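You operate a simulated robot arm through the tools that you are given. There is no shell and no other tool. Be economical: measure what you need, move in short steps, check, and stop when the job is done.

You are at the controls of a simulated two-armed robot. One attempt, no reset.

Task
On the sorting shelf, fold the yellow towel in half.

It is judged by the outcome, as a careful person would: the job done as asked, and still so three seconds after it is handed in. It fails if anything else is knocked over, pushed out of place, dropped, spilled or broken. Flat cloth is picked up by pressing the open fingertips on it (5 to 10 N) and closing them slowly along it; thin cloth reads only 2 to 8 mm in the jaws.

Robot
Two 7-joint arms with two-finger parallel grippers on one trunk, on a base that drives. Base frame: it is fixed to the floor where the robot stands at the start and does not move with it; the origin is under the middle of the robot, x ahead of it, y to its left, z up. Units: m, rad, N and s.
The left shoulder is at the start at [0.07, 0.163, 1.145], the right one opposite. With the tool pointing down near the work surface each hand reaches from about 0.4 to 0.88 m from the robot's upright axis, wherever it stands, measured 20 degrees to its own side. Places, roughly: sorting shelf [0.5, 0.1, 0.9]. Payload 3.43 kg a hand.
The TCP of each hand is the grasp point between the finger pads, 0.034 m short of the fingertips. In the tool frame z runs along the fingers and y along their closing line. Largest opening 0.128 m; finger width 0.024, thickness 0.012; the body of the gripper, 0.048 by 0.13 m, starts 0.096 m behind the TCP.
Orientation is told as [roll, pitch, yaw] about the base's x, y, z axes, in that order, counted from this pose: with the fingers straight down and closing along the base's y, the tool's x points along the base's -x, its y along +y and its z along -z.

Tools
- The arms move only by the tool servo_tool. It takes "left_targets", "right_targets" or both (then of equal length, played together; a hand with none holds still); each is a list of rows, each an object (a shift or turn left out is 0, a gripper value left out holds the last) with "rotation": the turn, a rotation vector about the tool's x, y, z in rad, a list of three; "delta_pos": the shift along the tool's x, y, z in m, a list of three; "claw": the finger opening in m, from 0 to 0.128. In form: [{"rotation": [rx, ry, rz], "delta_pos": [tx, ty, tz], "claw": claw}, ...]. A call has 1 to 8 rows; each row shifts and turns the commanded pose from where the row before left it, along the tool's axes as they then stand. Rows are played at 5 a second. More than 0.05 m and 0.15 rad between two rows, or a gripper value outside its range, and nothing of the call is played. A pose out of reach is approached as far as the arm can. The call stops where the force on the tool passes 40 N (or 10 N more than at its start, if that is more) or the arm is blocked; 0.2 s more then pass. The fingers move at their own pace (about 0.153 m/s each) and stop on an object; they squeeze with about 30 N. The grip force told is the motor's: it shows also when the fingers shut on nothing. Time passes only in rows, and 0.2 s behind the last, so rows that do not move let the fingers close. The reply holds the time, the measured pose of the TCP, the force on the tool along the base axes, the opening and the grip force, in the units named above and with some noise.
- Cameras (640 x 400 px; columns grow to the right, rows downward): "scene" is now at [0.1335, -0.0064, 1.36]; the picture's right is [-0.07, -1.00, 0.00], its down [-0.69, 0.05, -0.72] and it looks along [0.72, -0.05, -0.69] (base axes); focal length 250 px, centre (320, 200). "left" rides on the left gripper at [0.076, 0.011, -0.16] in its tool frame; the picture's right is [-0.15, 0.99, 0.00], its down [-0.88, -0.13, -0.46] and it looks along [-0.45, -0.07, 0.89] (tool axes); focal length 234 px, centre (320, 200). "right" rides on the right gripper at [0.076, -0.011, -0.16] in its tool frame; the picture's right is [0.15, 0.99, 0.00], its down [-0.88, 0.13, -0.46] and it looks along [-0.45, 0.07, 0.89] (tool axes); focal length 234 px, centre (320, 200). There is no depth. A picture from a camera that has moved, and an enlarged one, comes with that camera's place and axes in the base frame and with its lens.
- snapshot(camera): a new picture of that camera. No time passes.
- lift_body(by): slides the trunk up (or, below 0, down) by that many m; the arms and the scene camera ride with it, the base frame stays. It gives what a move gives, with no picture.
- steer(legs): drives the robot by 1 to 6 legs, each [ahead, left, turn to the left] in m, m and rad, along the robot's own axes; the way and the turn of a leg run together, so that a leg with both is an arc; at most 1.5 m and 3.142 rad a leg. The arms and the cameras ride along, it lands a little off, and it stops where it bumps. It gives what a move gives.
- head_to(pan, tilt): turns the head with the scene camera to pan (to the left, within 1.501 rad either way) and tilt (down, from -0.506 to 1.204), counted from straight ahead of the robot. It gives what a move gives.
- zoom(camera, box): a new picture of the part [left, top, right, bottom] of that camera's present view, enlarged. No time passes.
- hand_in(): hands the job in; it is judged then, once.

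Work in short steps. Places have to be worked out from the pictures, the camera data and where the tool is seen: move nearer, look again, correct. Check each grasp and each placing, and mend what went wrong. You have 120 turns and 92 pictures in all, those below and enlarged ones among them. Open the grippers and draw the arms clear of the work before you hand the job in, unless the task says otherwise; then end with one line.

The tools are called after ">>>" by a JSON object that holds its "method" and its "body". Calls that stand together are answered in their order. servo_tool: Moves the arms, as the interface text tells. Its arguments: {"type":"object","properties":{"left_targets":{"type":"array"},"right_targets":{"type":"array"}},"required":[]} The other tools are called the same way: lift_body (by) slides the trunk up or down; steer (legs) drives the base; head_to (pan, tilt) turns the head that bears the scene camera; snapshot (camera) takes a picture; zoom (camera, box) takes an enlarged picture of a part of a camera's view; hand_in () hands the job in.

At the start:

```text
time_s: 0.0
left_eef_pos: [0.6708, 0.32, 1.0393]
left_ee_rot: [-0.001, -0.001, 0.002]
left_force: [-0.3, 0.6, -0.5]
left_grip_width: 0.128
left_grip_force: 0.0
right_eef_pos: [0.6039, -0.2948, 1.0999]
right_ee_rot: [0.0, 0.0, 0.0]
right_force: [0.4, -0.5, 0.2]
right_grip_width: 0.1277
right_grip_force: 0.1
trunk travel left (down, up): [-0.625, 0.315]
robot x, y, heading: [0.0022, 0.0004, 0.002]
head pan, tilt: [-0.068, 0.766]
```

scene: 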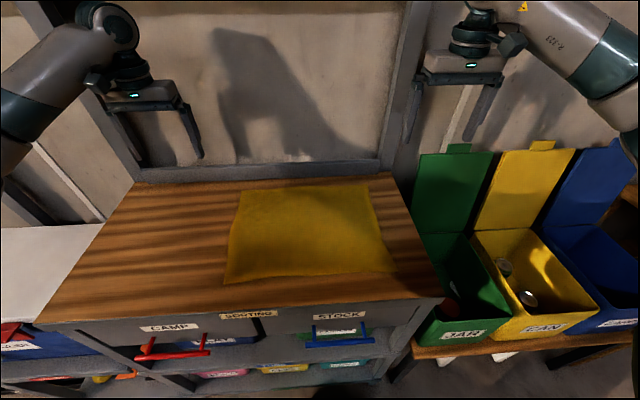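
right: 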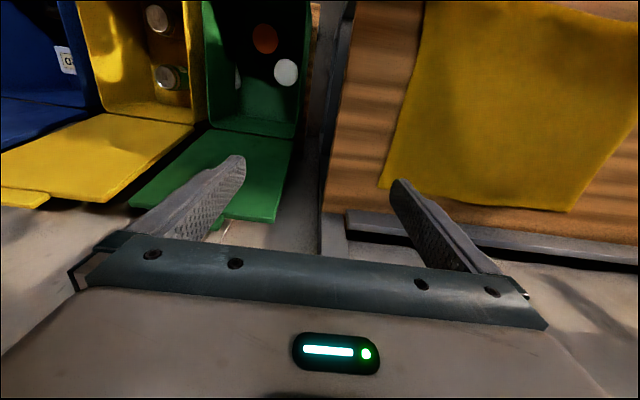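
left: 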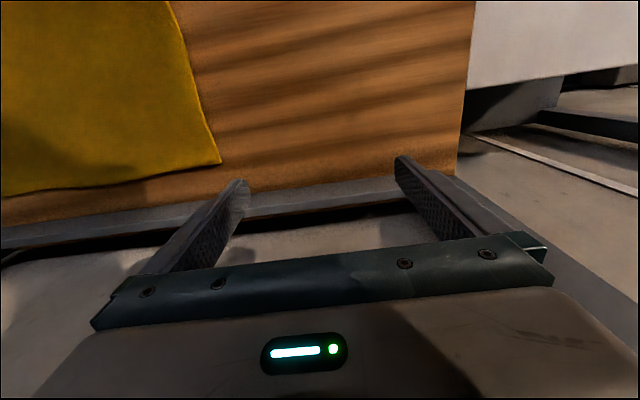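

From the scene picture, the towel spans about x 0.43–0.75 and y −0.21 to 0.20. I plan to pick up both near corners and fold them over to the far edge, so first I bring both hands above the near corners.

>>> {"method": "servo_tool", "body": {"left_targets": [{"delta_pos": [0.038, -0.0242, 0.0066], "claw": 0.06}, {"delta_pos": [0.038, -0.0242, 0.0066]}, {"delta_pos": [0.038, -0.0242, 0.0066]}, {"delta_pos": [0.038, -0.0242, 0.0066]}, {"delta_pos": [0.038, -0.0242, 0.0066]}, {"delta_pos": [0.038, -0.0242, 0.0066]}, {}], "right_targets": [{"delta_pos": [0.027, 0.0192, 0.0167], "claw": 0.06}, {"delta_pos": [0.027, 0.0192, 0.0167]}, {"delta_pos": [0.027, 0.0192, 0.0167]}, {"delta_pos": [0.027, 0.0192, 0.0167]}, {"delta_pos": [0.027, 0.0192, 0.0167]}, {"delta_pos": [0.027, 0.0192, 0.0167]}, {}]}}

>>> {"method": "snapshot", "body": {"camera": "left"}}

>>> {"method": "snapshot", "body": {"camera": "right"}}

>>> {"method": "snapshot", "body": {"camera": "scene"}}

```text
time_s: 1.6
left_eef_pos: [0.4436, 0.1741, 1.0011]
left_ee_rot: [0.0, 0.002, 0.002]
left_force: [0.0, 0.4, 0.6]
left_grip_width: 0.0603
left_grip_force: 0.0
right_eef_pos: [0.4416, -0.1804, 0.9999]
right_ee_rot: [0.0, 0.0, -0.001]
right_force: [0.3, 0.9, 0.4]
right_grip_width: 0.0602
right_grip_force: 0.0
trunk travel left (down, up): [-0.625, 0.315]
robot x, y, heading: [0.0016, -0.002, -0.004]
head pan, tilt: [-0.068, 0.766]
```

```text
88 pictures are left
camera left: at [0.3667, 0.1867, 1.1596], right [0.14, 0.99, 0.0], down [0.88, -0.13, 0.46], along [0.45, -0.07, -0.89], focal length 234 px, centre (320, 200)
```

left: 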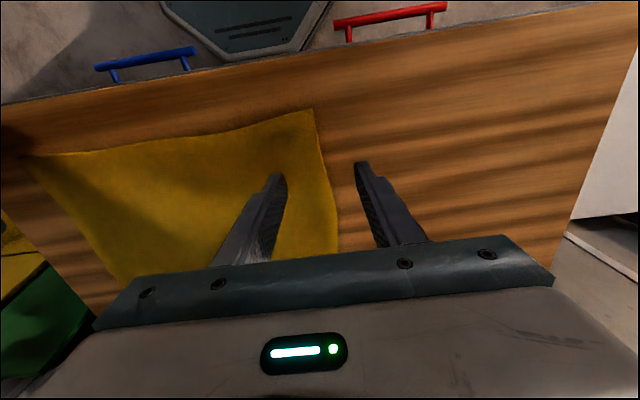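

```text
87 pictures are left
camera right: at [0.3652, -0.1899, 1.1586], right [-0.15, 0.99, 0.0], down [0.88, 0.13, 0.46], along [0.45, 0.07, -0.89], focal length 234 px, centre (320, 200)
```

right: 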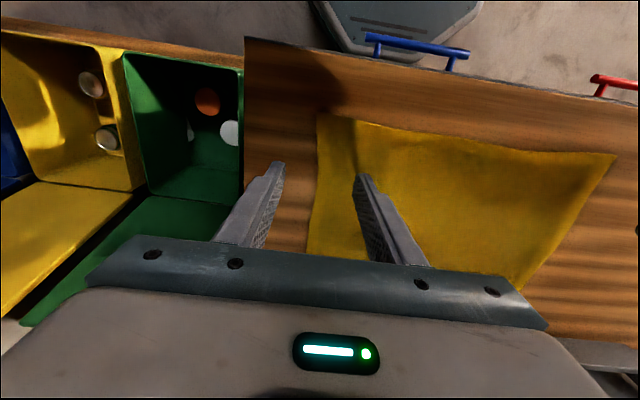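

```text
86 pictures are left
camera scene: at [0.1337, -0.0062, 1.36], right [-0.07, -1.0, 0.0], down [-0.69, 0.05, -0.72], along [0.72, -0.05, -0.69], focal length 250 px, centre (320, 200)
```

scene: 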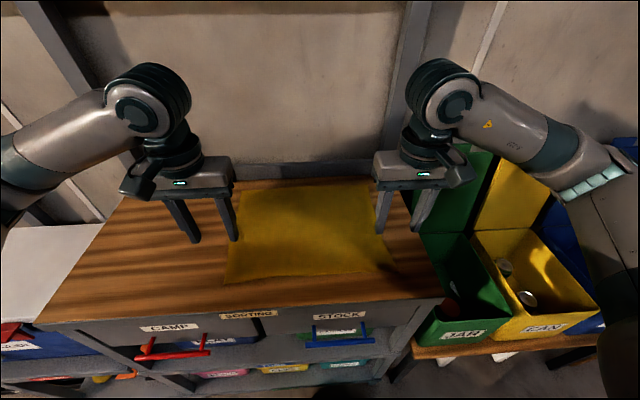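

Comparing pixels across cameras puts the cloth surface at z≈0.88. The near corners are at about (0.397, 0.174) and (0.400, −0.187), and the far edge is at x≈0.69. I'll move the hands to just above the near corners.

>>> {"method": "servo_tool", "body": {"left_targets": [{"delta_pos": [0.0158, -0.0195, 0.02], "claw": 0.045}, {"delta_pos": [0.0158, -0.0195, 0.02]}, {"delta_pos": [0, 0, 0.02]}, {}], "right_targets": [{"delta_pos": [0.0145, 0.016, 0.02], "claw": 0.045}, {"delta_pos": [0.0145, 0.016, 0.02]}, {"delta_pos": [0, 0, 0.02]}, {}]}}

>>> {"method": "snapshot", "body": {"camera": "left"}}

>>> {"method": "snapshot", "body": {"camera": "right"}}

>>> {"method": "snapshot", "body": {"camera": "scene"}}

```text
time_s: 2.6
left_eef_pos: [0.4106, 0.1357, 0.9396]
left_ee_rot: [0.001, 0.002, 0.001]
left_force: [-0.3, 0.8, 0.2]
left_grip_width: 0.0451
left_grip_force: 0.0
right_eef_pos: [0.4114, -0.1473, 0.94]
right_ee_rot: [0.001, 0.001, 0.0]
right_force: [0.1, 0.3, 0.0]
right_grip_width: 0.0451
right_grip_force: 0.1
trunk travel left (down, up): [-0.625, 0.315]
robot x, y, heading: [0.0028, 0.0008, -0.006]
head pan, tilt: [-0.068, 0.766]
```

```text
85 pictures are left
camera left: at [0.335, 0.1477, 1.099], right [0.15, 0.99, 0.0], down [0.88, -0.13, 0.46], along [0.45, -0.07, -0.89], focal length 234 px, centre (320, 200)
```

left: 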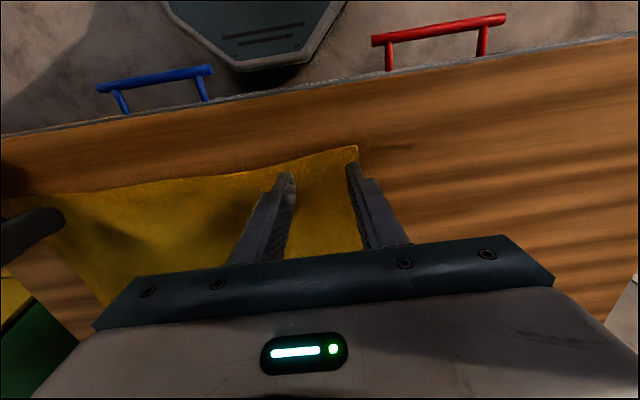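

```text
84 pictures are left
camera right: at [0.3357, -0.1581, 1.0993], right [-0.15, 0.99, 0.0], down [0.88, 0.13, 0.46], along [0.45, 0.07, -0.89], focal length 234 px, centre (320, 200)
```

right: 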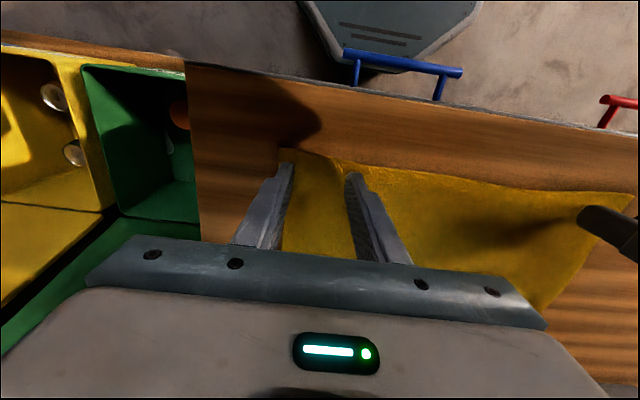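

```text
83 pictures are left
camera scene: at [0.1332, -0.0065, 1.3601], right [-0.07, -1.0, 0.0], down [-0.69, 0.05, -0.72], along [0.72, -0.05, -0.69], focal length 250 px, centre (320, 200)
```

scene: 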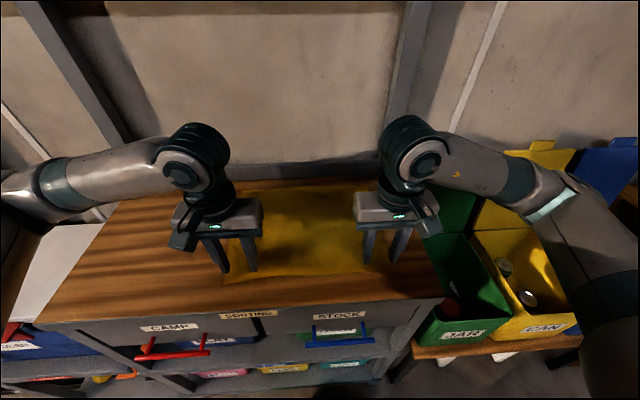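

The fingertips are over the near edge, with their tips at z≈0.906. I'll lower them in small steps and watch the force.

>>> {"method": "servo_tool", "body": {"left_targets": [{"delta_pos": [0, 0, 0.008]}, {"delta_pos": [0, 0, 0.008]}, {"delta_pos": [0, 0, 0.005]}, {}], "right_targets": [{"delta_pos": [0, 0, 0.008]}, {"delta_pos": [0, 0, 0.008]}, {"delta_pos": [0, 0, 0.005]}, {}]}}

```text
time_s: 3.6
left_eef_pos: [0.4106, 0.1354, 0.92]
left_ee_rot: [-0.001, -0.001, 0.0]
left_force: [0.2, -0.1, 1.3]
left_grip_width: 0.0453
left_grip_force: 0.0
right_eef_pos: [0.4117, -0.1469, 0.9197]
right_ee_rot: [0.001, -0.001, 0.001]
right_force: [1.0, -0.1, 0.0]
right_grip_width: 0.045
right_grip_force: 0.1
trunk travel left (down, up): [-0.625, 0.315]
robot x, y, heading: [0.0, -0.0003, 0.0]
head pan, tilt: [-0.068, 0.766]
```

There's no contact yet at tip z≈0.886, so I'll keep lowering.

>>> {"method": "servo_tool", "body": {"left_targets": [{"delta_pos": [0, 0, 0.003]}, {"delta_pos": [0, 0, 0.002]}, {}], "right_targets": [{"delta_pos": [0, 0, 0.003]}, {"delta_pos": [0, 0, 0.002]}, {}]}}

```text
time_s: 4.4
left_eef_pos: [0.4122, 0.1362, 0.9167]
left_ee_rot: [-0.003, -0.004, 0.002]
left_force: [5.0, -1.7, 29.2]
left_grip_width: 0.0451
left_grip_force: 0.0
right_eef_pos: [0.4116, -0.147, 0.9165]
right_ee_rot: [0.002, -0.003, 0.0]
right_force: [6.5, 1.1, 24.3]
right_grip_width: 0.045
right_grip_force: 0.1
trunk travel left (down, up): [-0.625, 0.315]
robot x, y, heading: [0.0022, -0.0022, 0.001]
head pan, tilt: [-0.068, 0.766]
```

Contact came at TCP z≈0.917, with too much force at 24–29 N. I'll ease back to 5–10 N.

>>> {"method": "servo_tool", "body": {"left_targets": [{"delta_pos": [0, 0, -0.0017]}, {}], "right_targets": [{"delta_pos": [0, 0, -0.0014]}, {}]}}

```text
time_s: 5.0
left_eef_pos: [0.4101, 0.1357, 0.9165]
left_ee_rot: [0.001, -0.003, 0.001]
left_force: [4.6, -4.1, 22.0]
left_grip_width: 0.0449
left_grip_force: 0.0
right_eef_pos: [0.4128, -0.147, 0.9162]
right_ee_rot: [0.001, -0.002, 0.001]
right_force: [6.6, 2.0, 23.9]
right_grip_width: 0.045
right_grip_force: 0.0
trunk travel left (down, up): [-0.625, 0.315]
robot x, y, heading: [0.003, -0.0002, 0.0]
head pan, tilt: [-0.068, 0.766]
```

The force is still about 22 N, so I'll back off some more.

>>> {"method": "servo_tool", "body": {"left_targets": [{"delta_pos": [0, 0, -0.002]}, {}], "right_targets": [{"delta_pos": [0, 0, -0.002]}, {}]}}

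```text
time_s: 5.6
left_eef_pos: [0.4085, 0.1359, 0.9169]
left_ee_rot: [0.001, 0.001, -0.001]
left_force: [-0.2, -2.3, 6.8]
left_grip_width: 0.0451
left_grip_force: 0.0
right_eef_pos: [0.4119, -0.1471, 0.9175]
right_ee_rot: [0.0, 0.0, -0.001]
right_force: [3.0, 1.0, 10.3]
right_grip_width: 0.0448
right_grip_force: 0.0
trunk travel left (down, up): [-0.625, 0.315]
robot x, y, heading: [-0.0044, 0.0028, 0.002]
head pan, tilt: [-0.068, 0.766]
```

The force is now 7–10 N, which is in range. I'll close both grippers slowly.

>>> {"method": "servo_tool", "body": {"left_targets": [{"claw": 0.039}, {"claw": 0.033}, {"claw": 0.027}, {"claw": 0.021}, {"claw": 0.015}, {"claw": 0.009}, {"claw": 0.004}, {"claw": 0.0}], "right_targets": [{"claw": 0.039}, {"claw": 0.033}, {"claw": 0.027}, {"claw": 0.021}, {"claw": 0.015}, {"claw": 0.009}, {"claw": 0.004}, {"claw": 0.0}]}}

>>> {"method": "snapshot", "body": {"camera": "left"}}

>>> {"method": "snapshot", "body": {"camera": "right"}}

```text
time_s: 7.4
left_eef_pos: [0.4116, 0.1347, 0.9185]
left_ee_rot: [0.001, 0.0, 0.002]
left_force: [-0.5, -6.6, 0.9]
left_grip_width: 0.0037
left_grip_force: 29.7
right_eef_pos: [0.4124, -0.1462, 0.917]
right_ee_rot: [0.0, 0.0, 0.0]
right_force: [-0.7, 5.5, 4.0]
right_grip_width: 0.0048
right_grip_force: 29.7
trunk travel left (down, up): [-0.625, 0.315]
robot x, y, heading: [0.0008, 0.0024, 0.006]
head pan, tilt: [-0.068, 0.766]
```

```text
82 pictures are left
camera left: at [0.3349, 0.1482, 1.0771], right [0.15, 0.99, 0.0], down [0.88, -0.13, 0.46], along [0.45, -0.07, -0.89], focal length 234 px, centre (320, 200)
```

left: 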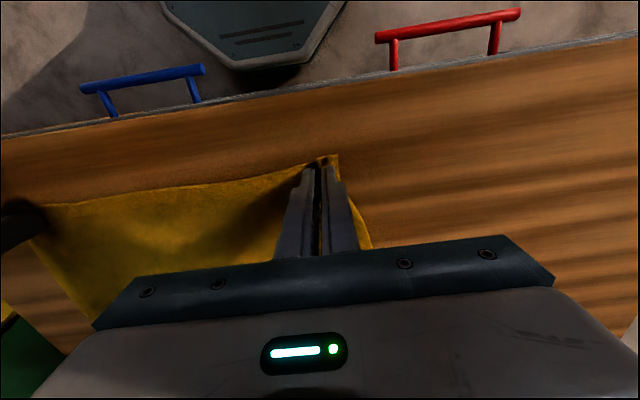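

```text
81 pictures are left
camera right: at [0.3363, -0.1576, 1.0771], right [-0.15, 0.99, 0.0], down [0.88, 0.13, 0.46], along [0.45, 0.07, -0.89], focal length 234 px, centre (320, 200)
```

right: 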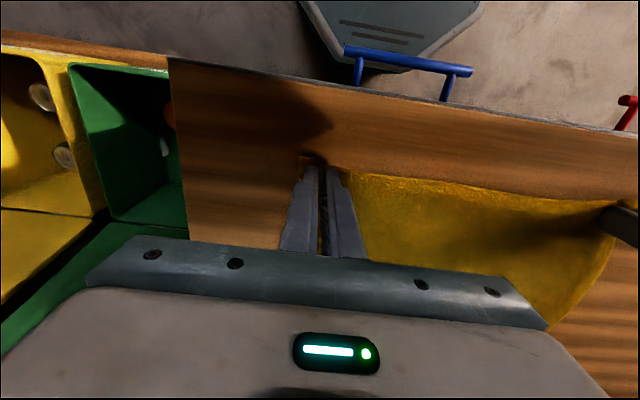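

Both jaws hold cloth, at 3.7 and 4.8 mm. I'll raise both hands along the first half of the fold arc.

>>> {"method": "servo_tool", "body": {"left_targets": [{"delta_pos": [-0.006, 0, -0.03]}, {"delta_pos": [-0.006, 0, -0.03]}, {"delta_pos": [-0.0255, 0, -0.0225]}, {"delta_pos": [-0.0255, 0, -0.0225]}, {}], "right_targets": [{"delta_pos": [-0.006, 0, -0.03]}, {"delta_pos": [-0.006, 0, -0.03]}, {"delta_pos": [-0.0255, 0, -0.0225]}, {"delta_pos": [-0.0255, 0, -0.0225]}, {}]}}

>>> {"method": "snapshot", "body": {"camera": "scene"}}

>>> {"method": "snapshot", "body": {"camera": "left"}}

```text
time_s: 8.6
left_eef_pos: [0.4732, 0.1357, 1.0226]
left_ee_rot: [0.001, 0.0, 0.002]
left_force: [0.3, -5.6, 0.2]
left_grip_width: 0.0037
left_grip_force: 30.2
right_eef_pos: [0.4751, -0.1471, 1.0229]
right_ee_rot: [-0.001, 0.0, -0.001]
right_force: [-0.2, 6.5, 0.1]
right_grip_width: 0.0046
right_grip_force: 30.3
trunk travel left (down, up): [-0.625, 0.315]
robot x, y, heading: [0.0005, 0.0007, 0.0]
head pan, tilt: [-0.068, 0.766]
```

```text
80 pictures are left
camera scene: at [0.1333, -0.0065, 1.36], right [-0.07, -1.0, 0.0], down [-0.69, 0.05, -0.72], along [0.72, -0.05, -0.69], focal length 250 px, centre (320, 200)
```

scene: 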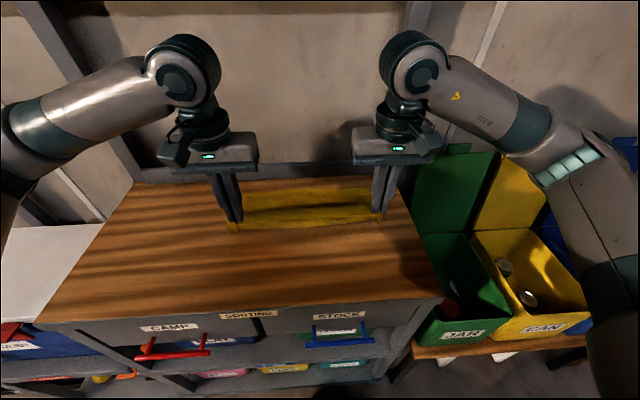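

```text
79 pictures are left
camera left: at [0.3973, 0.1478, 1.1822], right [0.15, 0.99, 0.0], down [0.88, -0.13, 0.46], along [0.45, -0.07, -0.89], focal length 234 px, centre (320, 200)
```

left: 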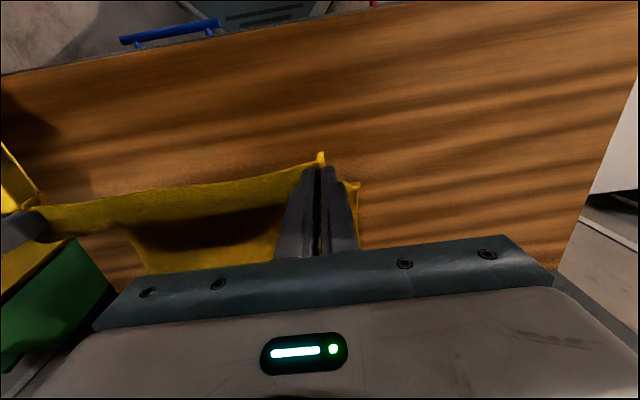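

The front half lifts cleanly with some tension between the hands. I'll move on to the middle of the arc and tilt the fingers forward so the held edge can turn over, relaxing the tension slightly.

>>> {"method": "servo_tool", "body": {"left_targets": [{"delta_pos": [-0.0126, -0.001, 0.0009], "rotation": [0, -0.149, 0]}, {"delta_pos": [-0.0123, -0.001, 0.0028], "rotation": [0, -0.149, 0]}, {"delta_pos": [-0.0117, -0.001, 0.0046], "rotation": [0, -0.149, 0]}, {"delta_pos": [-0.0109, -0.001, 0.0063], "rotation": [0, -0.149, 0]}, {"delta_pos": [-0.0098, -0.001, 0.0079], "rotation": [0, -0.149, 0]}, {}], "right_targets": [{"delta_pos": [-0.0126, 0.001, 0.0009], "rotation": [0, -0.149, 0]}, {"delta_pos": [-0.0123, 0.001, 0.0028], "rotation": [0, -0.149, 0]}, {"delta_pos": [-0.0117, 0.001, 0.0046], "rotation": [0, -0.149, 0]}, {"delta_pos": [-0.0109, 0.001, 0.0063], "rotation": [0, -0.149, 0]}, {"delta_pos": [-0.0098, 0.001, 0.0079], "rotation": [0, -0.149, 0]}, {}]}}

>>> {"method": "snapshot", "body": {"camera": "scene"}}

>>> {"method": "snapshot", "body": {"camera": "left"}}

```text
time_s: 10.0
left_eef_pos: [0.5368, 0.1295, 1.0172]
left_ee_rot: [0.001, -0.745, -0.002]
left_force: [0.1, -0.1, -0.3]
left_grip_width: 0.0035
left_grip_force: 29.6
right_eef_pos: [0.5395, -0.1431, 1.0168]
right_ee_rot: [-0.001, -0.745, 0.0]
right_force: [0.1, 0.9, 0.7]
right_grip_width: 0.0042
right_grip_force: 30.0
trunk travel left (down, up): [-0.625, 0.315]
robot x, y, heading: [-0.0004, 0.002, 0.005]
head pan, tilt: [-0.068, 0.766]
```

```text
78 pictures are left
camera scene: at [0.1332, -0.0064, 1.3601], right [-0.07, -1.0, 0.0], down [-0.69, 0.05, -0.72], along [0.72, -0.05, -0.69], focal length 250 px, centre (320, 200)
```

scene: 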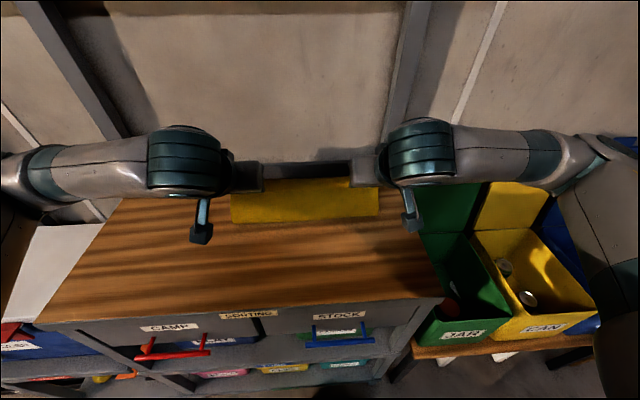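

```text
77 pictures are left
camera left: at [0.3722, 0.1427, 1.0829], right [0.11, 0.99, 0.1], down [0.34, -0.13, 0.93], along [0.94, -0.07, -0.35], focal length 234 px, centre (320, 200)
```

left: 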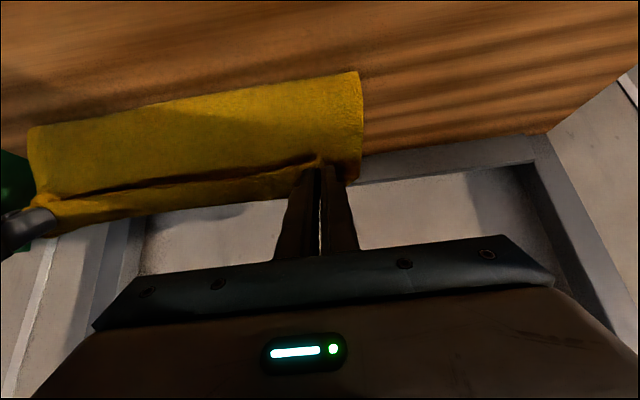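

The fold is forming cleanly. I'll carry the edge forward and down along the second half of the arc.

>>> {"method": "servo_tool", "body": {"left_targets": [{"delta_pos": [-0.0136, 0, 0.0296]}, {"delta_pos": [-0.0136, 0, 0.0296]}, {"delta_pos": [0.0011, 0, 0.0344]}, {"delta_pos": [0.0011, 0, 0.0344]}, {}], "right_targets": [{"delta_pos": [-0.0136, 0, 0.0296]}, {"delta_pos": [-0.0136, 0, 0.0296]}, {"delta_pos": [0.0011, 0, 0.0344]}, {"delta_pos": [0.0011, 0, 0.0344]}, {}]}}

>>> {"method": "snapshot", "body": {"camera": "scene"}}

>>> {"method": "snapshot", "body": {"camera": "left"}}

>>> {"method": "snapshot", "body": {"camera": "right"}}

```text
time_s: 11.2
left_eef_pos: [0.6408, 0.1309, 0.9402]
left_ee_rot: [-0.001, -0.747, 0.002]
left_force: [-0.7, -1.4, -0.4]
left_grip_width: 0.0035
left_grip_force: 29.5
right_eef_pos: [0.6429, -0.1425, 0.9419]
right_ee_rot: [0.0, -0.746, -0.001]
right_force: [-0.9, 0.3, -0.5]
right_grip_width: 0.0046
right_grip_force: 30.4
trunk travel left (down, up): [-0.625, 0.315]
robot x, y, heading: [0.0007, 0.0015, -0.001]
head pan, tilt: [-0.068, 0.766]
```

```text
76 pictures are left
camera scene: at [0.1324, -0.0065, 1.3602], right [-0.07, -1.0, 0.0], down [-0.69, 0.05, -0.72], along [0.72, -0.05, -0.69], focal length 250 px, centre (320, 200)
```

scene: 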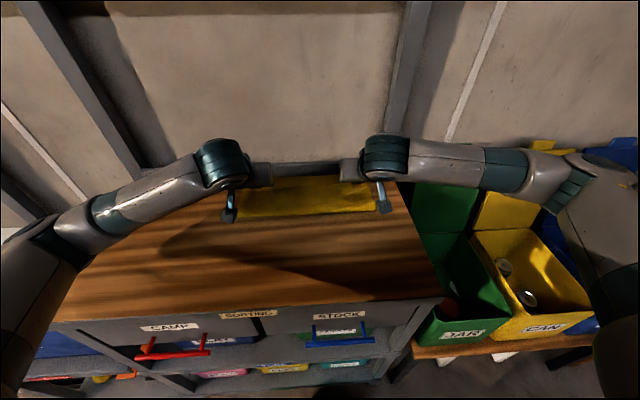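

```text
75 pictures are left
camera left: at [0.4771, 0.1435, 1.0059], right [0.11, 0.99, 0.1], down [0.34, -0.13, 0.93], along [0.94, -0.07, -0.35], focal length 234 px, centre (320, 200)
```

left: 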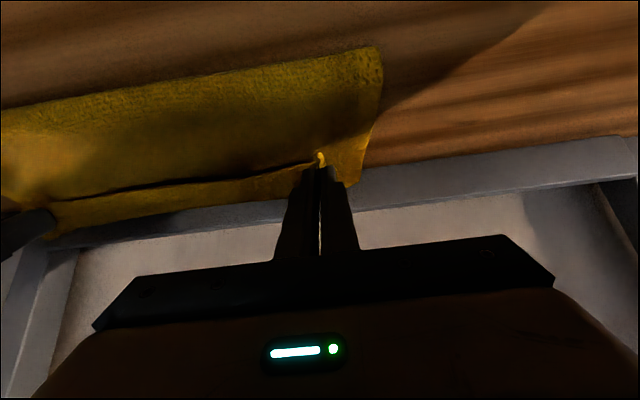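

```text
74 pictures are left
camera right: at [0.4788, -0.153, 1.0069], right [-0.11, 0.99, -0.1], down [0.34, 0.13, 0.93], along [0.94, 0.07, -0.35], focal length 234 px, centre (320, 200)
```

right: 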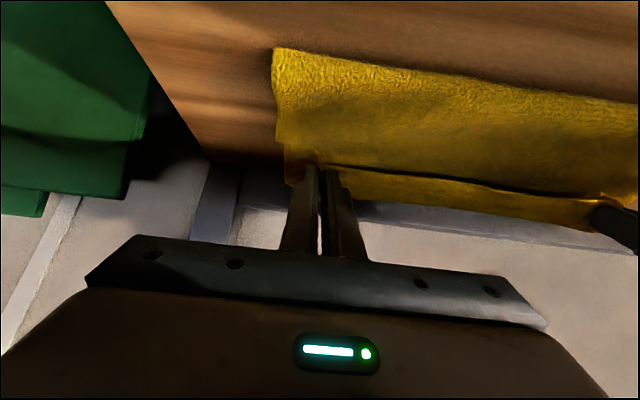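

The view is at a low angle, so I'll zoom in to check where the top edge sits relative to the bottom layer's far edge.

>>> {"method": "zoom", "body": {"camera": "scene", "box": [200, 140, 420, 260]}}

>>> {"method": "zoom", "body": {"camera": "left", "box": [160, 30, 460, 230]}}

```text
2.91 times, centred on (310, 200) of scene
camera zoom: at [0.1324, -0.0065, 1.3602], right [-0.07, -1.0, 0.0], down [-0.69, 0.05, -0.72], along [0.72, -0.05, -0.69], focal length 728 px, centre (349, 200)
```

zoom: 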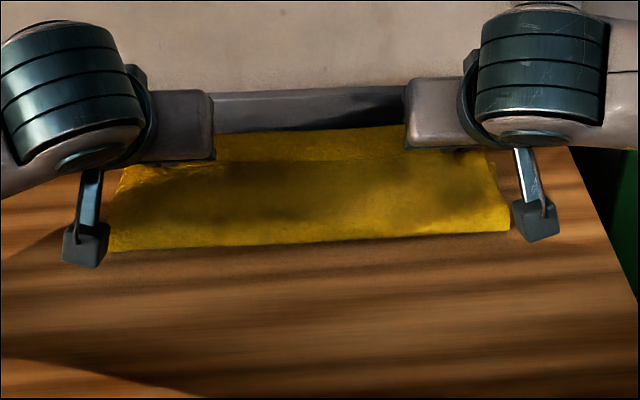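

```text
2.00 times, centred on (310, 130) of left
camera zoom: at [0.4771, 0.1435, 1.0059], right [0.11, 0.99, 0.1], down [0.34, -0.13, 0.93], along [0.94, -0.07, -0.35], focal length 468 px, centre (340, 340)
```

zoom: 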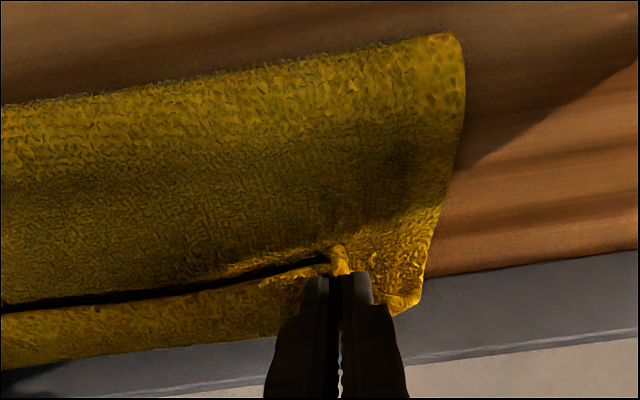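

Cross-checking the rays puts the bottom layer's far edge at about x 0.72, z 0.90. It slid roughly 3 cm and now touches the back rail, while the top edge is at x≈0.66. I'll bring the top edge further forward and down, almost to the rail.

>>> {"method": "servo_tool", "body": {"left_targets": [{"delta_pos": [-0.006, 0, 0.0135]}, {"delta_pos": [-0.006, 0, 0.0135]}, {"delta_pos": [0, 0, 0.01]}, {}], "right_targets": [{"delta_pos": [-0.006, 0, 0.0135]}, {"delta_pos": [-0.006, 0, 0.0135]}, {"delta_pos": [0, 0, 0.01]}, {}]}}

>>> {"method": "zoom", "body": {"camera": "scene", "box": [200, 140, 420, 260]}}

>>> {"method": "snapshot", "body": {"camera": "left"}}

>>> {"method": "snapshot", "body": {"camera": "right"}}

```text
time_s: 12.2
left_eef_pos: [0.6756, 0.1313, 0.9228]
left_ee_rot: [0.001, -0.746, 0.002]
left_force: [-0.9, -0.9, 3.6]
left_grip_width: 0.0036
left_grip_force: 30.0
right_eef_pos: [0.6769, -0.1417, 0.9218]
right_ee_rot: [-0.001, -0.749, 0.0]
right_force: [-1.2, -0.7, 7.0]
right_grip_width: 0.0042
right_grip_force: 30.0
trunk travel left (down, up): [-0.625, 0.315]
robot x, y, heading: [0.0013, -0.0023, -0.005]
head pan, tilt: [-0.068, 0.766]
```

```text
2.91 times, centred on (310, 200) of scene
camera zoom: at [0.132, -0.0065, 1.3603], right [-0.07, -1.0, 0.0], down [-0.69, 0.05, -0.72], along [0.72, -0.05, -0.69], focal length 728 px, centre (349, 200)
```

zoom: 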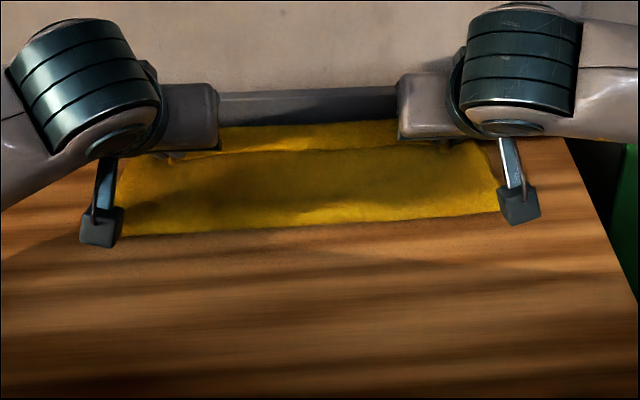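

```text
70 pictures are left
camera left: at [0.5107, 0.1432, 0.9879], right [0.11, 0.99, 0.1], down [0.34, -0.13, 0.93], along [0.94, -0.07, -0.35], focal length 234 px, centre (320, 200)
```

left: 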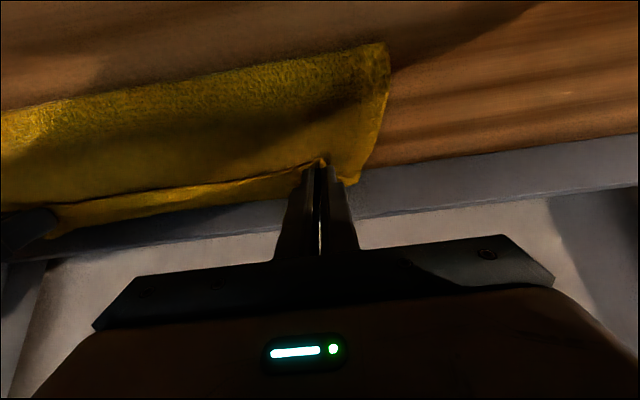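

```text
69 pictures are left
camera right: at [0.5126, -0.1524, 0.9881], right [-0.11, 0.99, -0.1], down [0.34, 0.13, 0.93], along [0.94, 0.07, -0.35], focal length 234 px, centre (320, 200)
```

right: 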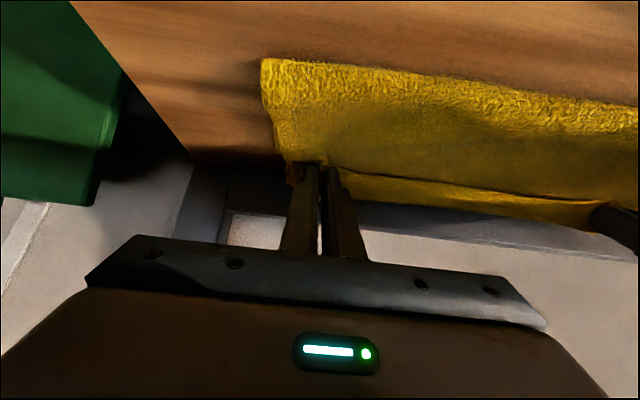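

The fingertips are at (0.70, 0.90) and touching. The rail is at x≈0.733, and the top edge is about 3 cm short of the bottom edge. I'll lift slightly, move 1.3 cm forward and set down again so the bottom layer isn't pushed along.

>>> {"method": "servo_tool", "body": {"left_targets": [{"delta_pos": [-0.0081, 0, -0.0088]}, {"delta_pos": [-0.0096, 0, 0.0088]}, {"delta_pos": [0.0045, 0, 0.005]}, {"delta_pos": [0.004, 0, 0.0045]}, {}], "right_targets": [{"delta_pos": [-0.0081, 0, -0.0088]}, {"delta_pos": [-0.0096, 0, 0.0088]}, {"delta_pos": [0.0045, 0, 0.005]}, {"delta_pos": [0.004, 0, 0.0045]}, {}]}}

>>> {"method": "zoom", "body": {"camera": "scene", "box": [200, 140, 420, 260]}}

>>> {"method": "zoom", "body": {"camera": "left", "box": [160, 30, 460, 230]}}

```text
time_s: 13.4
left_eef_pos: [0.6911, 0.133, 0.9332]
left_ee_rot: [0.005, -0.763, -0.001]
left_force: [-2.2, -2.0, -0.8]
left_grip_width: 0.0037
left_grip_force: 29.2
right_eef_pos: [0.6886, -0.142, 0.9254]
right_ee_rot: [0.004, -0.748, -0.002]
right_force: [-2.8, 0.1, 4.2]
right_grip_width: 0.0043
right_grip_force: 30.5
trunk travel left (down, up): [-0.625, 0.315]
robot x, y, heading: [0.0021, 0.0007, -0.001]
head pan, tilt: [-0.068, 0.766]
```

```text
2.91 times, centred on (310, 200) of scene
camera zoom: at [0.1307, -0.0084, 1.3621], right [-0.07, -1.0, 0.0], down [-0.69, 0.05, -0.72], along [0.72, -0.05, -0.69], focal length 728 px, centre (349, 200)
```

zoom: 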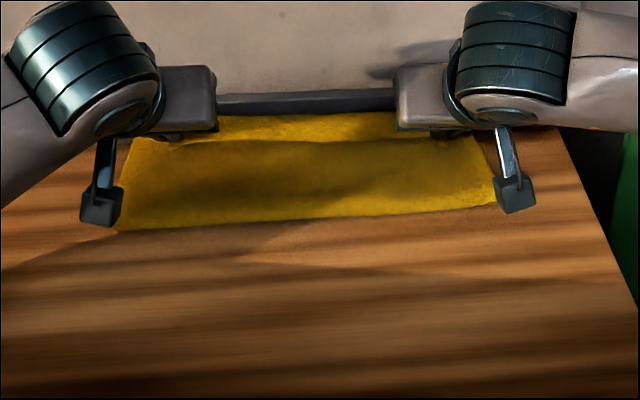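

```text
2.00 times, centred on (310, 130) of left
camera zoom: at [0.5258, 0.1441, 0.9957], right [0.1, 0.99, 0.1], down [0.32, -0.13, 0.94], along [0.94, -0.06, -0.33], focal length 468 px, centre (340, 340)
```

zoom: 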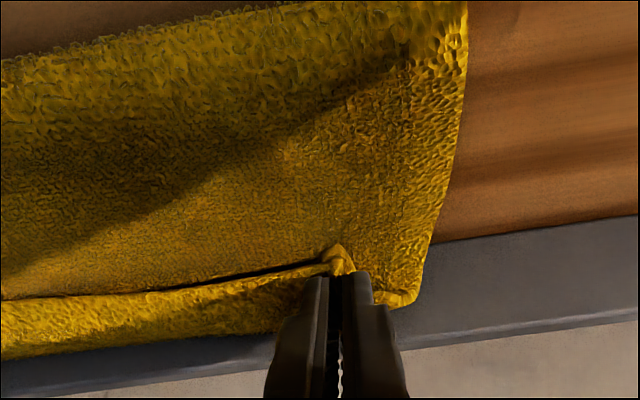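

The left hand is about 1 cm higher than commanded, so I'll take one still row to see whether it settles.

>>> {"method": "servo_tool", "body": {"left_targets": [{}, {}]}}

>>> {"method": "snapshot", "body": {"camera": "scene"}}

```text
time_s: 14.0
left_eef_pos: [0.69, 0.1326, 0.9332]
left_ee_rot: [0.007, -0.764, 0.0]
left_force: [-3.5, -2.0, -1.1]
left_grip_width: 0.0033
left_grip_force: 30.4
right_eef_pos: [0.6893, -0.1432, 0.9243]
right_ee_rot: [0.003, -0.749, -0.003]
right_force: [-0.9, 1.5, 4.2]
right_grip_width: 0.0044
right_grip_force: 30.1
trunk travel left (down, up): [-0.625, 0.315]
robot x, y, heading: [0.0004, 0.0005, 0.002]
head pan, tilt: [-0.068, 0.766]
```

```text
66 pictures are left
camera scene: at [0.13, -0.0089, 1.361], right [-0.07, -1.0, 0.0], down [-0.69, 0.05, -0.72], along [0.72, -0.05, -0.69], focal length 250 px, centre (320, 200)
```

scene: 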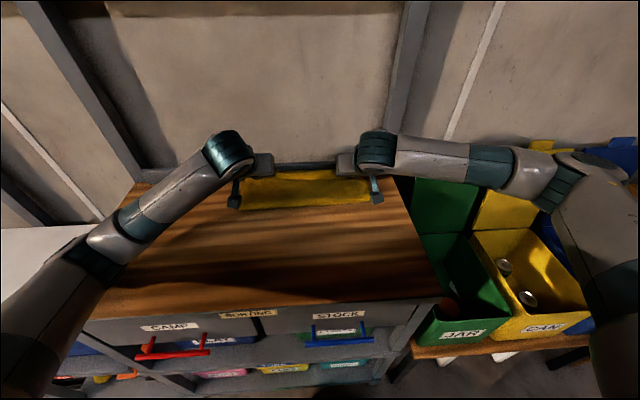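

The left forearm seems to be resting on the shelf's front-left edge because of the tilt. I'll lift slightly and turn both hands back toward vertical about their fingertips, which raises the elbows.

>>> {"method": "servo_tool", "body": {"left_targets": [{"delta_pos": [-0.0055, 0, -0.006]}, {"delta_pos": [-0.005, 0, 0], "rotation": [0, 0.149, 0]}, {"delta_pos": [-0.005, 0, 0], "rotation": [0, 0.149, 0]}, {"delta_pos": [-0.005, 0, 0], "rotation": [0, 0.149, 0]}, {}], "right_targets": [{"delta_pos": [-0.0055, 0, -0.006]}, {"delta_pos": [-0.005, 0, 0], "rotation": [0, 0.149, 0]}, {"delta_pos": [-0.005, 0, 0], "rotation": [0, 0.149, 0]}, {"delta_pos": [-0.005, 0, 0], "rotation": [0, 0.149, 0]}, {}]}}

>>> {"method": "snapshot", "body": {"camera": "scene"}}

>>> {"method": "snapshot", "body": {"camera": "left"}}

```text
time_s: 15.2
left_eef_pos: [0.7001, 0.1296, 0.9381]
left_ee_rot: [0.0, -0.297, -0.001]
left_force: [-0.6, 0.2, -0.1]
left_grip_width: 0.0033
left_grip_force: 29.8
right_eef_pos: [0.7015, -0.1441, 0.9373]
right_ee_rot: [0.001, -0.296, -0.001]
right_force: [-10.5, -2.3, -0.6]
right_grip_width: 0.0046
right_grip_force: 30.7
trunk travel left (down, up): [-0.625, 0.315]
robot x, y, heading: [0.0005, 0.0034, 0.004]
head pan, tilt: [-0.068, 0.766]
```

```text
65 pictures are left
camera scene: at [0.1322, -0.0076, 1.3599], right [-0.07, -1.0, 0.0], down [-0.69, 0.05, -0.72], along [0.72, -0.05, -0.69], focal length 250 px, centre (320, 200)
```

scene: 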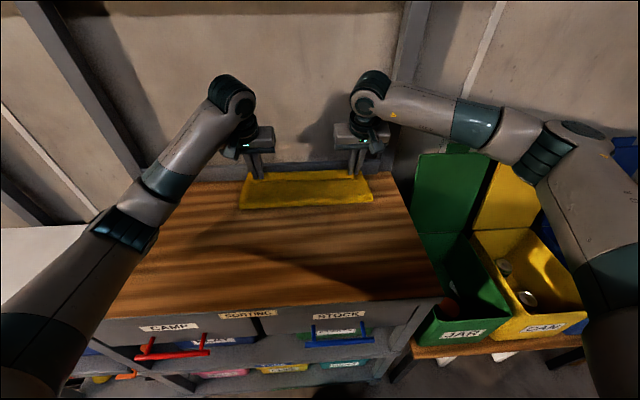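

```text
64 pictures are left
camera left: at [0.5811, 0.142, 1.0672], right [0.14, 0.99, 0.04], down [0.71, -0.13, 0.69], along [0.69, -0.07, -0.72], focal length 234 px, centre (320, 200)
```

left: 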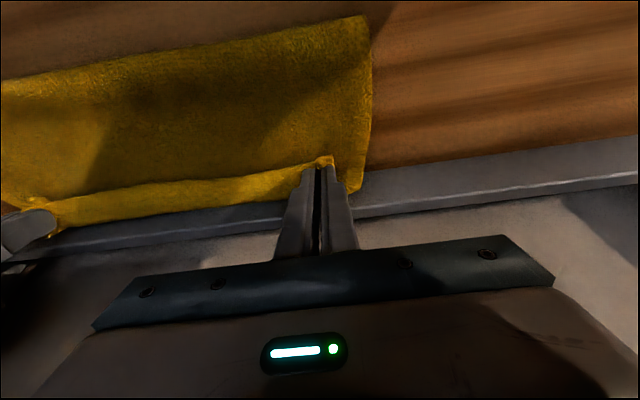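

The elbows are clear again and both hands still hold the cloth. The right fingertip lightly touches the rail, so I'll back off 4 mm and lower the edge onto the bottom layer.

>>> {"method": "servo_tool", "body": {"left_targets": [{"delta_pos": [0.0034, 0, 0.0042]}, {"delta_pos": [0.0033, 0, 0.0042]}, {}], "right_targets": [{"delta_pos": [0.0034, 0, 0.0042]}, {"delta_pos": [0.0033, 0, 0.0042]}, {}]}}

>>> {"method": "zoom", "body": {"camera": "scene", "box": [200, 140, 420, 260]}}

```text
time_s: 16.0
left_eef_pos: [0.6966, 0.1314, 0.9282]
left_ee_rot: [0.0, -0.3, 0.002]
left_force: [-0.2, -1.0, 1.4]
left_grip_width: 0.0034
left_grip_force: 29.6
right_eef_pos: [0.7002, -0.1428, 0.927]
right_ee_rot: [0.0, -0.298, 0.001]
right_force: [-0.5, 0.8, 1.0]
right_grip_width: 0.0043
right_grip_force: 29.8
trunk travel left (down, up): [-0.625, 0.315]
robot x, y, heading: [0.0051, 0.0008, 0.0]
head pan, tilt: [-0.068, 0.766]
```

```text
2.91 times, centred on (310, 200) of scene
camera zoom: at [0.1334, -0.0062, 1.3601], right [-0.07, -1.0, 0.0], down [-0.69, 0.05, -0.72], along [0.72, -0.05, -0.69], focal length 728 px, centre (349, 200)
```

zoom: 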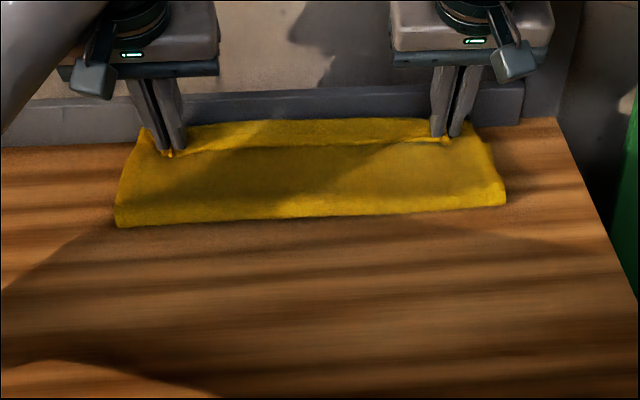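

The view is clear now: the rail is a vertical upstand, and the bottom layer's far edge leans up against it. I'll lower 2 mm and open slowly, which spreads the bunched cloth.

>>> {"method": "servo_tool", "body": {"left_targets": [{"delta_pos": [0, 0, 0.002]}, {"claw": 0.012}, {"claw": 0.022}, {"claw": 0.032}, {"claw": 0.042}, {}], "right_targets": [{"delta_pos": [0, 0, 0.002]}, {"claw": 0.012}, {"claw": 0.022}, {"claw": 0.032}, {"claw": 0.042}, {}]}}

>>> {"method": "servo_tool", "body": {"left_targets": [{"delta_pos": [0, 0, -0.04]}, {"delta_pos": [0.02, 0, -0.04]}, {"delta_pos": [0.04, 0.02, -0.02]}, {"delta_pos": [0, 0.045, -0.02]}, {}], "right_targets": [{"delta_pos": [0, 0, -0.04]}, {"delta_pos": [0.02, 0, -0.04]}, {"delta_pos": [0.04, -0.02, -0.02]}, {"delta_pos": [0, -0.045, -0.02]}, {}]}}

>>> {"method": "zoom", "body": {"camera": "scene", "box": [200, 140, 420, 260]}}

>>> {"method": "snapshot", "body": {"camera": "left"}}

```text
time_s: 17.4
left_eef_pos: [0.6979, 0.1305, 0.9263]
left_ee_rot: [0.0, -0.299, 0.002]
left_force: [0.0, -0.3, 0.6]
left_grip_width: 0.0416
left_grip_force: 0.1
right_eef_pos: [0.6998, -0.1432, 0.9246]
right_ee_rot: [-0.001, -0.298, 0.0]
right_force: [0.1, -0.3, 0.5]
right_grip_width: 0.042
right_grip_force: 0.1
trunk travel left (down, up): [-0.625, 0.315]
robot x, y, heading: [0.002, -0.0002, 0.002]
head pan, tilt: [-0.068, 0.766]
```

```text
time_s: 18.6
left_eef_pos: [0.607, 0.1951, 1.0214]
left_ee_rot: [0.0, -0.296, 0.002]
left_force: [-0.2, 0.5, 0.3]
left_grip_width: 0.0422
left_grip_force: 0.0
right_eef_pos: [0.6075, -0.2084, 1.0226]
right_ee_rot: [0.0, -0.298, 0.0]
right_force: [0.3, 0.1, -0.2]
right_grip_width: 0.0423
right_grip_force: 0.0
trunk travel left (down, up): [-0.625, 0.315]
robot x, y, heading: [-0.0011, -0.003, 0.001]
head pan, tilt: [-0.068, 0.766]
```

```text
2.91 times, centred on (310, 200) of scene
camera zoom: at [0.1347, -0.0064, 1.3599], right [-0.07, -1.0, 0.0], down [-0.69, 0.05, -0.72], along [0.72, -0.05, -0.69], focal length 728 px, centre (349, 200)
```

zoom: 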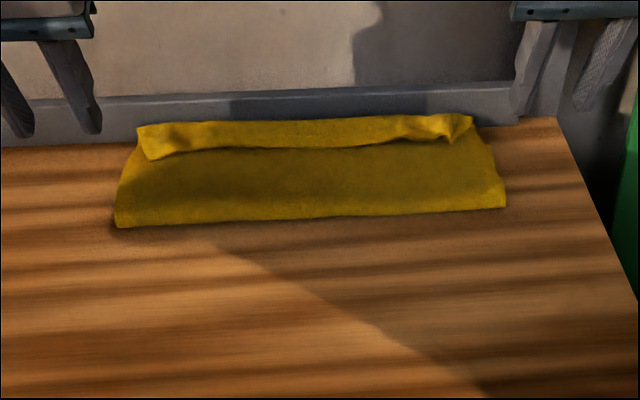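

```text
61 pictures are left
camera left: at [0.4869, 0.2082, 1.1511], right [0.14, 0.99, 0.04], down [0.71, -0.13, 0.69], along [0.69, -0.07, -0.72], focal length 234 px, centre (320, 200)
```

left: 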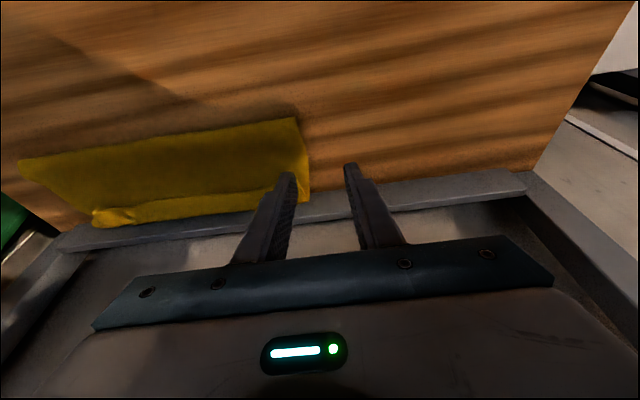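

The cloth is released. The back strip looks curled up over the top edge, so I'll take a closer look from both hand cameras.

>>> {"method": "zoom", "body": {"camera": "scene", "box": [235, 165, 375, 225]}}

>>> {"method": "zoom", "body": {"camera": "left", "box": [0, 100, 340, 260]}}

>>> {"method": "zoom", "body": {"camera": "right", "box": [300, 100, 640, 260]}}

```text
4.57 times, centred on (305, 195) of scene
camera zoom: at [0.1347, -0.0064, 1.3599], right [-0.07, -1.0, 0.0], down [-0.69, 0.05, -0.72], along [0.72, -0.05, -0.69], focal length 1143 px, centre (389, 223)
```

zoom: 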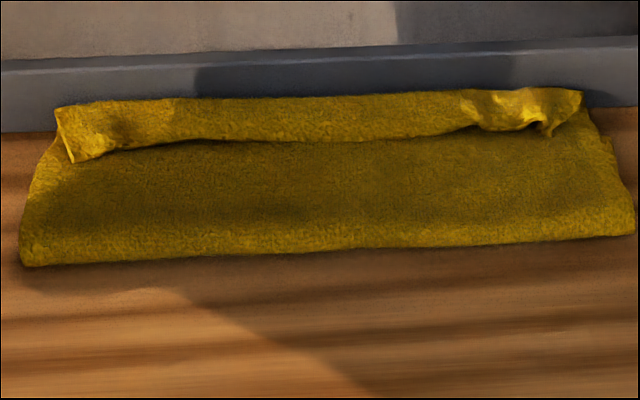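

```text
1.88 times, centred on (170, 180) of left
camera zoom: at [0.4869, 0.2082, 1.1511], right [0.14, 0.99, 0.04], down [0.71, -0.13, 0.69], along [0.69, -0.07, -0.72], focal length 441 px, centre (602, 238)
```

zoom: 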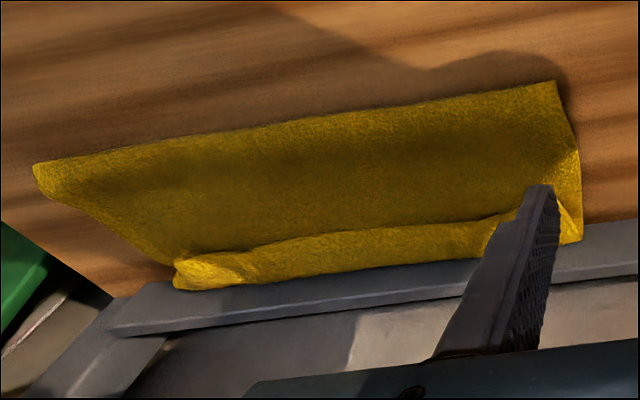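

```text
1.88 times, centred on (470, 180) of right
camera zoom: at [0.4879, -0.2179, 1.1523], right [-0.14, 0.99, -0.04], down [0.71, 0.13, 0.69], along [0.69, 0.07, -0.72], focal length 441 px, centre (38, 238)
```

zoom: 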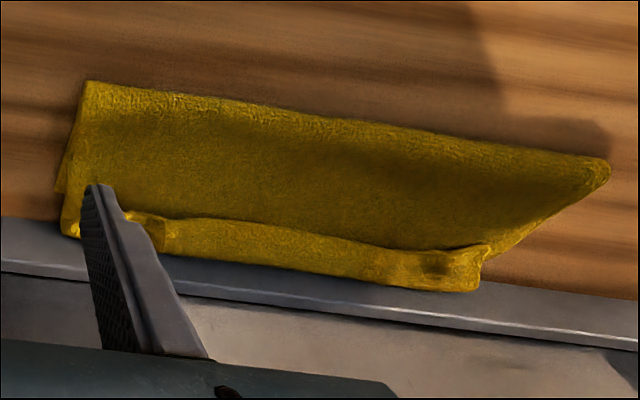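

Comparing with the mid-arc views, the back strip is the top layer's edge tucked back on itself by about 2.5 cm. It has no room to unfold against the rail. I'll straighten the hands, grip the fold edge at x≈0.605 and pull the whole folded towel a few centimetres toward the robot, then unfold the tuck.

>>> {"method": "servo_tool", "body": {"left_targets": [{"rotation": [0, 0.149, 0], "claw": 0.045}, {"rotation": [0, 0.148, 0]}, {"delta_pos": [-0.011, -0.025, 0.03]}, {"delta_pos": [0, -0.03, 0.025]}, {"delta_pos": [0, 0, 0.03]}, {}], "right_targets": [{"rotation": [0, 0.149, 0], "claw": 0.045}, {"rotation": [0, 0.148, 0]}, {"delta_pos": [-0.0105, 0.028, 0.03]}, {"delta_pos": [0, 0.03, 0.025]}, {"delta_pos": [0, 0, 0.03]}, {}]}}

>>> {"method": "snapshot", "body": {"camera": "left"}}

>>> {"method": "snapshot", "body": {"camera": "right"}}

```text
time_s: 20.0
left_eef_pos: [0.6164, 0.1397, 0.9373]
left_ee_rot: [0.001, -0.003, 0.002]
left_force: [-0.1, -0.5, 0.7]
left_grip_width: 0.0451
left_grip_force: 0.0
right_eef_pos: [0.6178, -0.1488, 0.9368]
right_ee_rot: [0.001, -0.003, 0.0]
right_force: [-0.4, -0.2, 0.2]
right_grip_width: 0.045
right_grip_force: 0.1
trunk travel left (down, up): [-0.625, 0.315]
robot x, y, heading: [0.0005, -0.0042, 0.001]
head pan, tilt: [-0.068, 0.766]
```

```text
57 pictures are left
camera left: at [0.5404, 0.1532, 1.096], right [0.15, 0.99, 0.0], down [0.88, -0.13, 0.46], along [0.45, -0.07, -0.89], focal length 234 px, centre (320, 200)
```

left: 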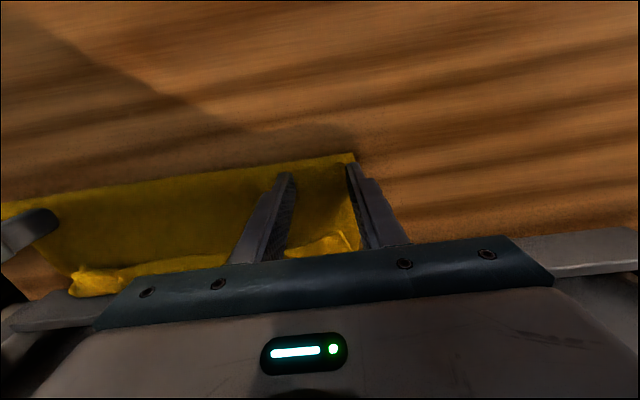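

```text
56 pictures are left
camera right: at [0.5417, -0.1599, 1.0962], right [-0.15, 0.99, 0.0], down [0.88, 0.13, 0.46], along [0.45, 0.07, -0.89], focal length 234 px, centre (320, 200)
```

right: 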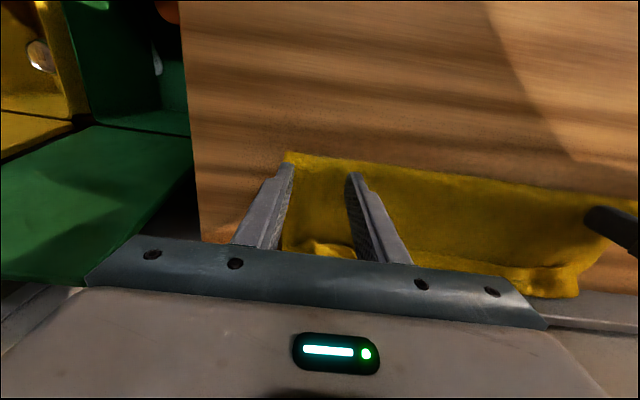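

Both hands straddle the ends of the fold. I'll lower them to light contact.

>>> {"method": "servo_tool", "body": {"left_targets": [{"delta_pos": [0, 0, 0.006]}, {"delta_pos": [0, 0, 0.006]}, {"delta_pos": [0, 0, 0.005]}, {}], "right_targets": [{"delta_pos": [0, 0, 0.006]}, {"delta_pos": [0, 0, 0.006]}, {"delta_pos": [0, 0, 0.005]}, {}]}}

```text
time_s: 21.0
left_eef_pos: [0.6157, 0.1412, 0.9222]
left_ee_rot: [0.0, -0.003, 0.003]
left_force: [1.1, -0.3, 9.5]
left_grip_width: 0.0451
left_grip_force: 0.1
right_eef_pos: [0.6169, -0.1483, 0.9203]
right_ee_rot: [0.0, -0.002, 0.0]
right_force: [0.1, 0.4, 6.2]
right_grip_width: 0.0444
right_grip_force: 0.0
trunk travel left (down, up): [-0.625, 0.315]
robot x, y, heading: [-0.0005, -0.0, 0.002]
head pan, tilt: [-0.068, 0.766]
```

The force is 6–10 N, so I'll close slowly to pinch the fold.

>>> {"method": "servo_tool", "body": {"left_targets": [{"claw": 0.039}, {"claw": 0.033}, {"claw": 0.027}, {"claw": 0.021}, {"claw": 0.016}, {"claw": 0.01}, {"claw": 0.004}, {"claw": 0.0}], "right_targets": [{"claw": 0.039}, {"claw": 0.033}, {"claw": 0.027}, {"claw": 0.021}, {"claw": 0.016}, {"claw": 0.01}, {"claw": 0.004}, {"claw": 0.0}]}}

>>> {"method": "snapshot", "body": {"camera": "left"}}

```text
time_s: 22.8
left_eef_pos: [0.615, 0.1401, 0.9213]
left_ee_rot: [-0.003, -0.002, 0.0]
left_force: [0.1, -10.7, 3.5]
left_grip_width: 0.0042
left_grip_force: 30.1
right_eef_pos: [0.617, -0.1465, 0.9216]
right_ee_rot: [0.002, -0.003, 0.003]
right_force: [0.9, 10.2, 7.1]
right_grip_width: 0.0052
right_grip_force: 29.5
trunk travel left (down, up): [-0.625, 0.315]
robot x, y, heading: [-0.0027, 0.0021, -0.002]
head pan, tilt: [-0.068, 0.766]
```

```text
55 pictures are left
camera left: at [0.5397, 0.1534, 1.08], right [0.15, 0.99, 0.0], down [0.88, -0.13, 0.46], along [0.45, -0.07, -0.89], focal length 234 px, centre (320, 200)
```

left: 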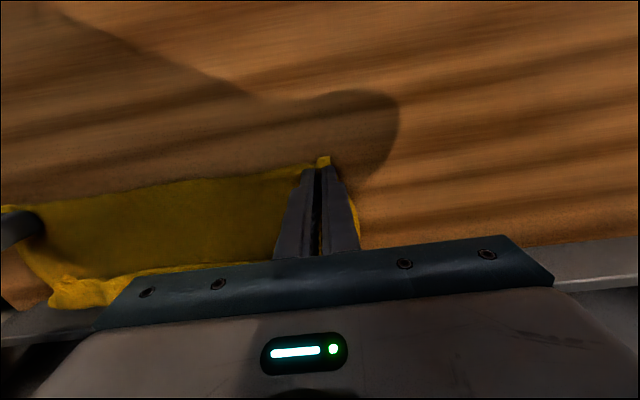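

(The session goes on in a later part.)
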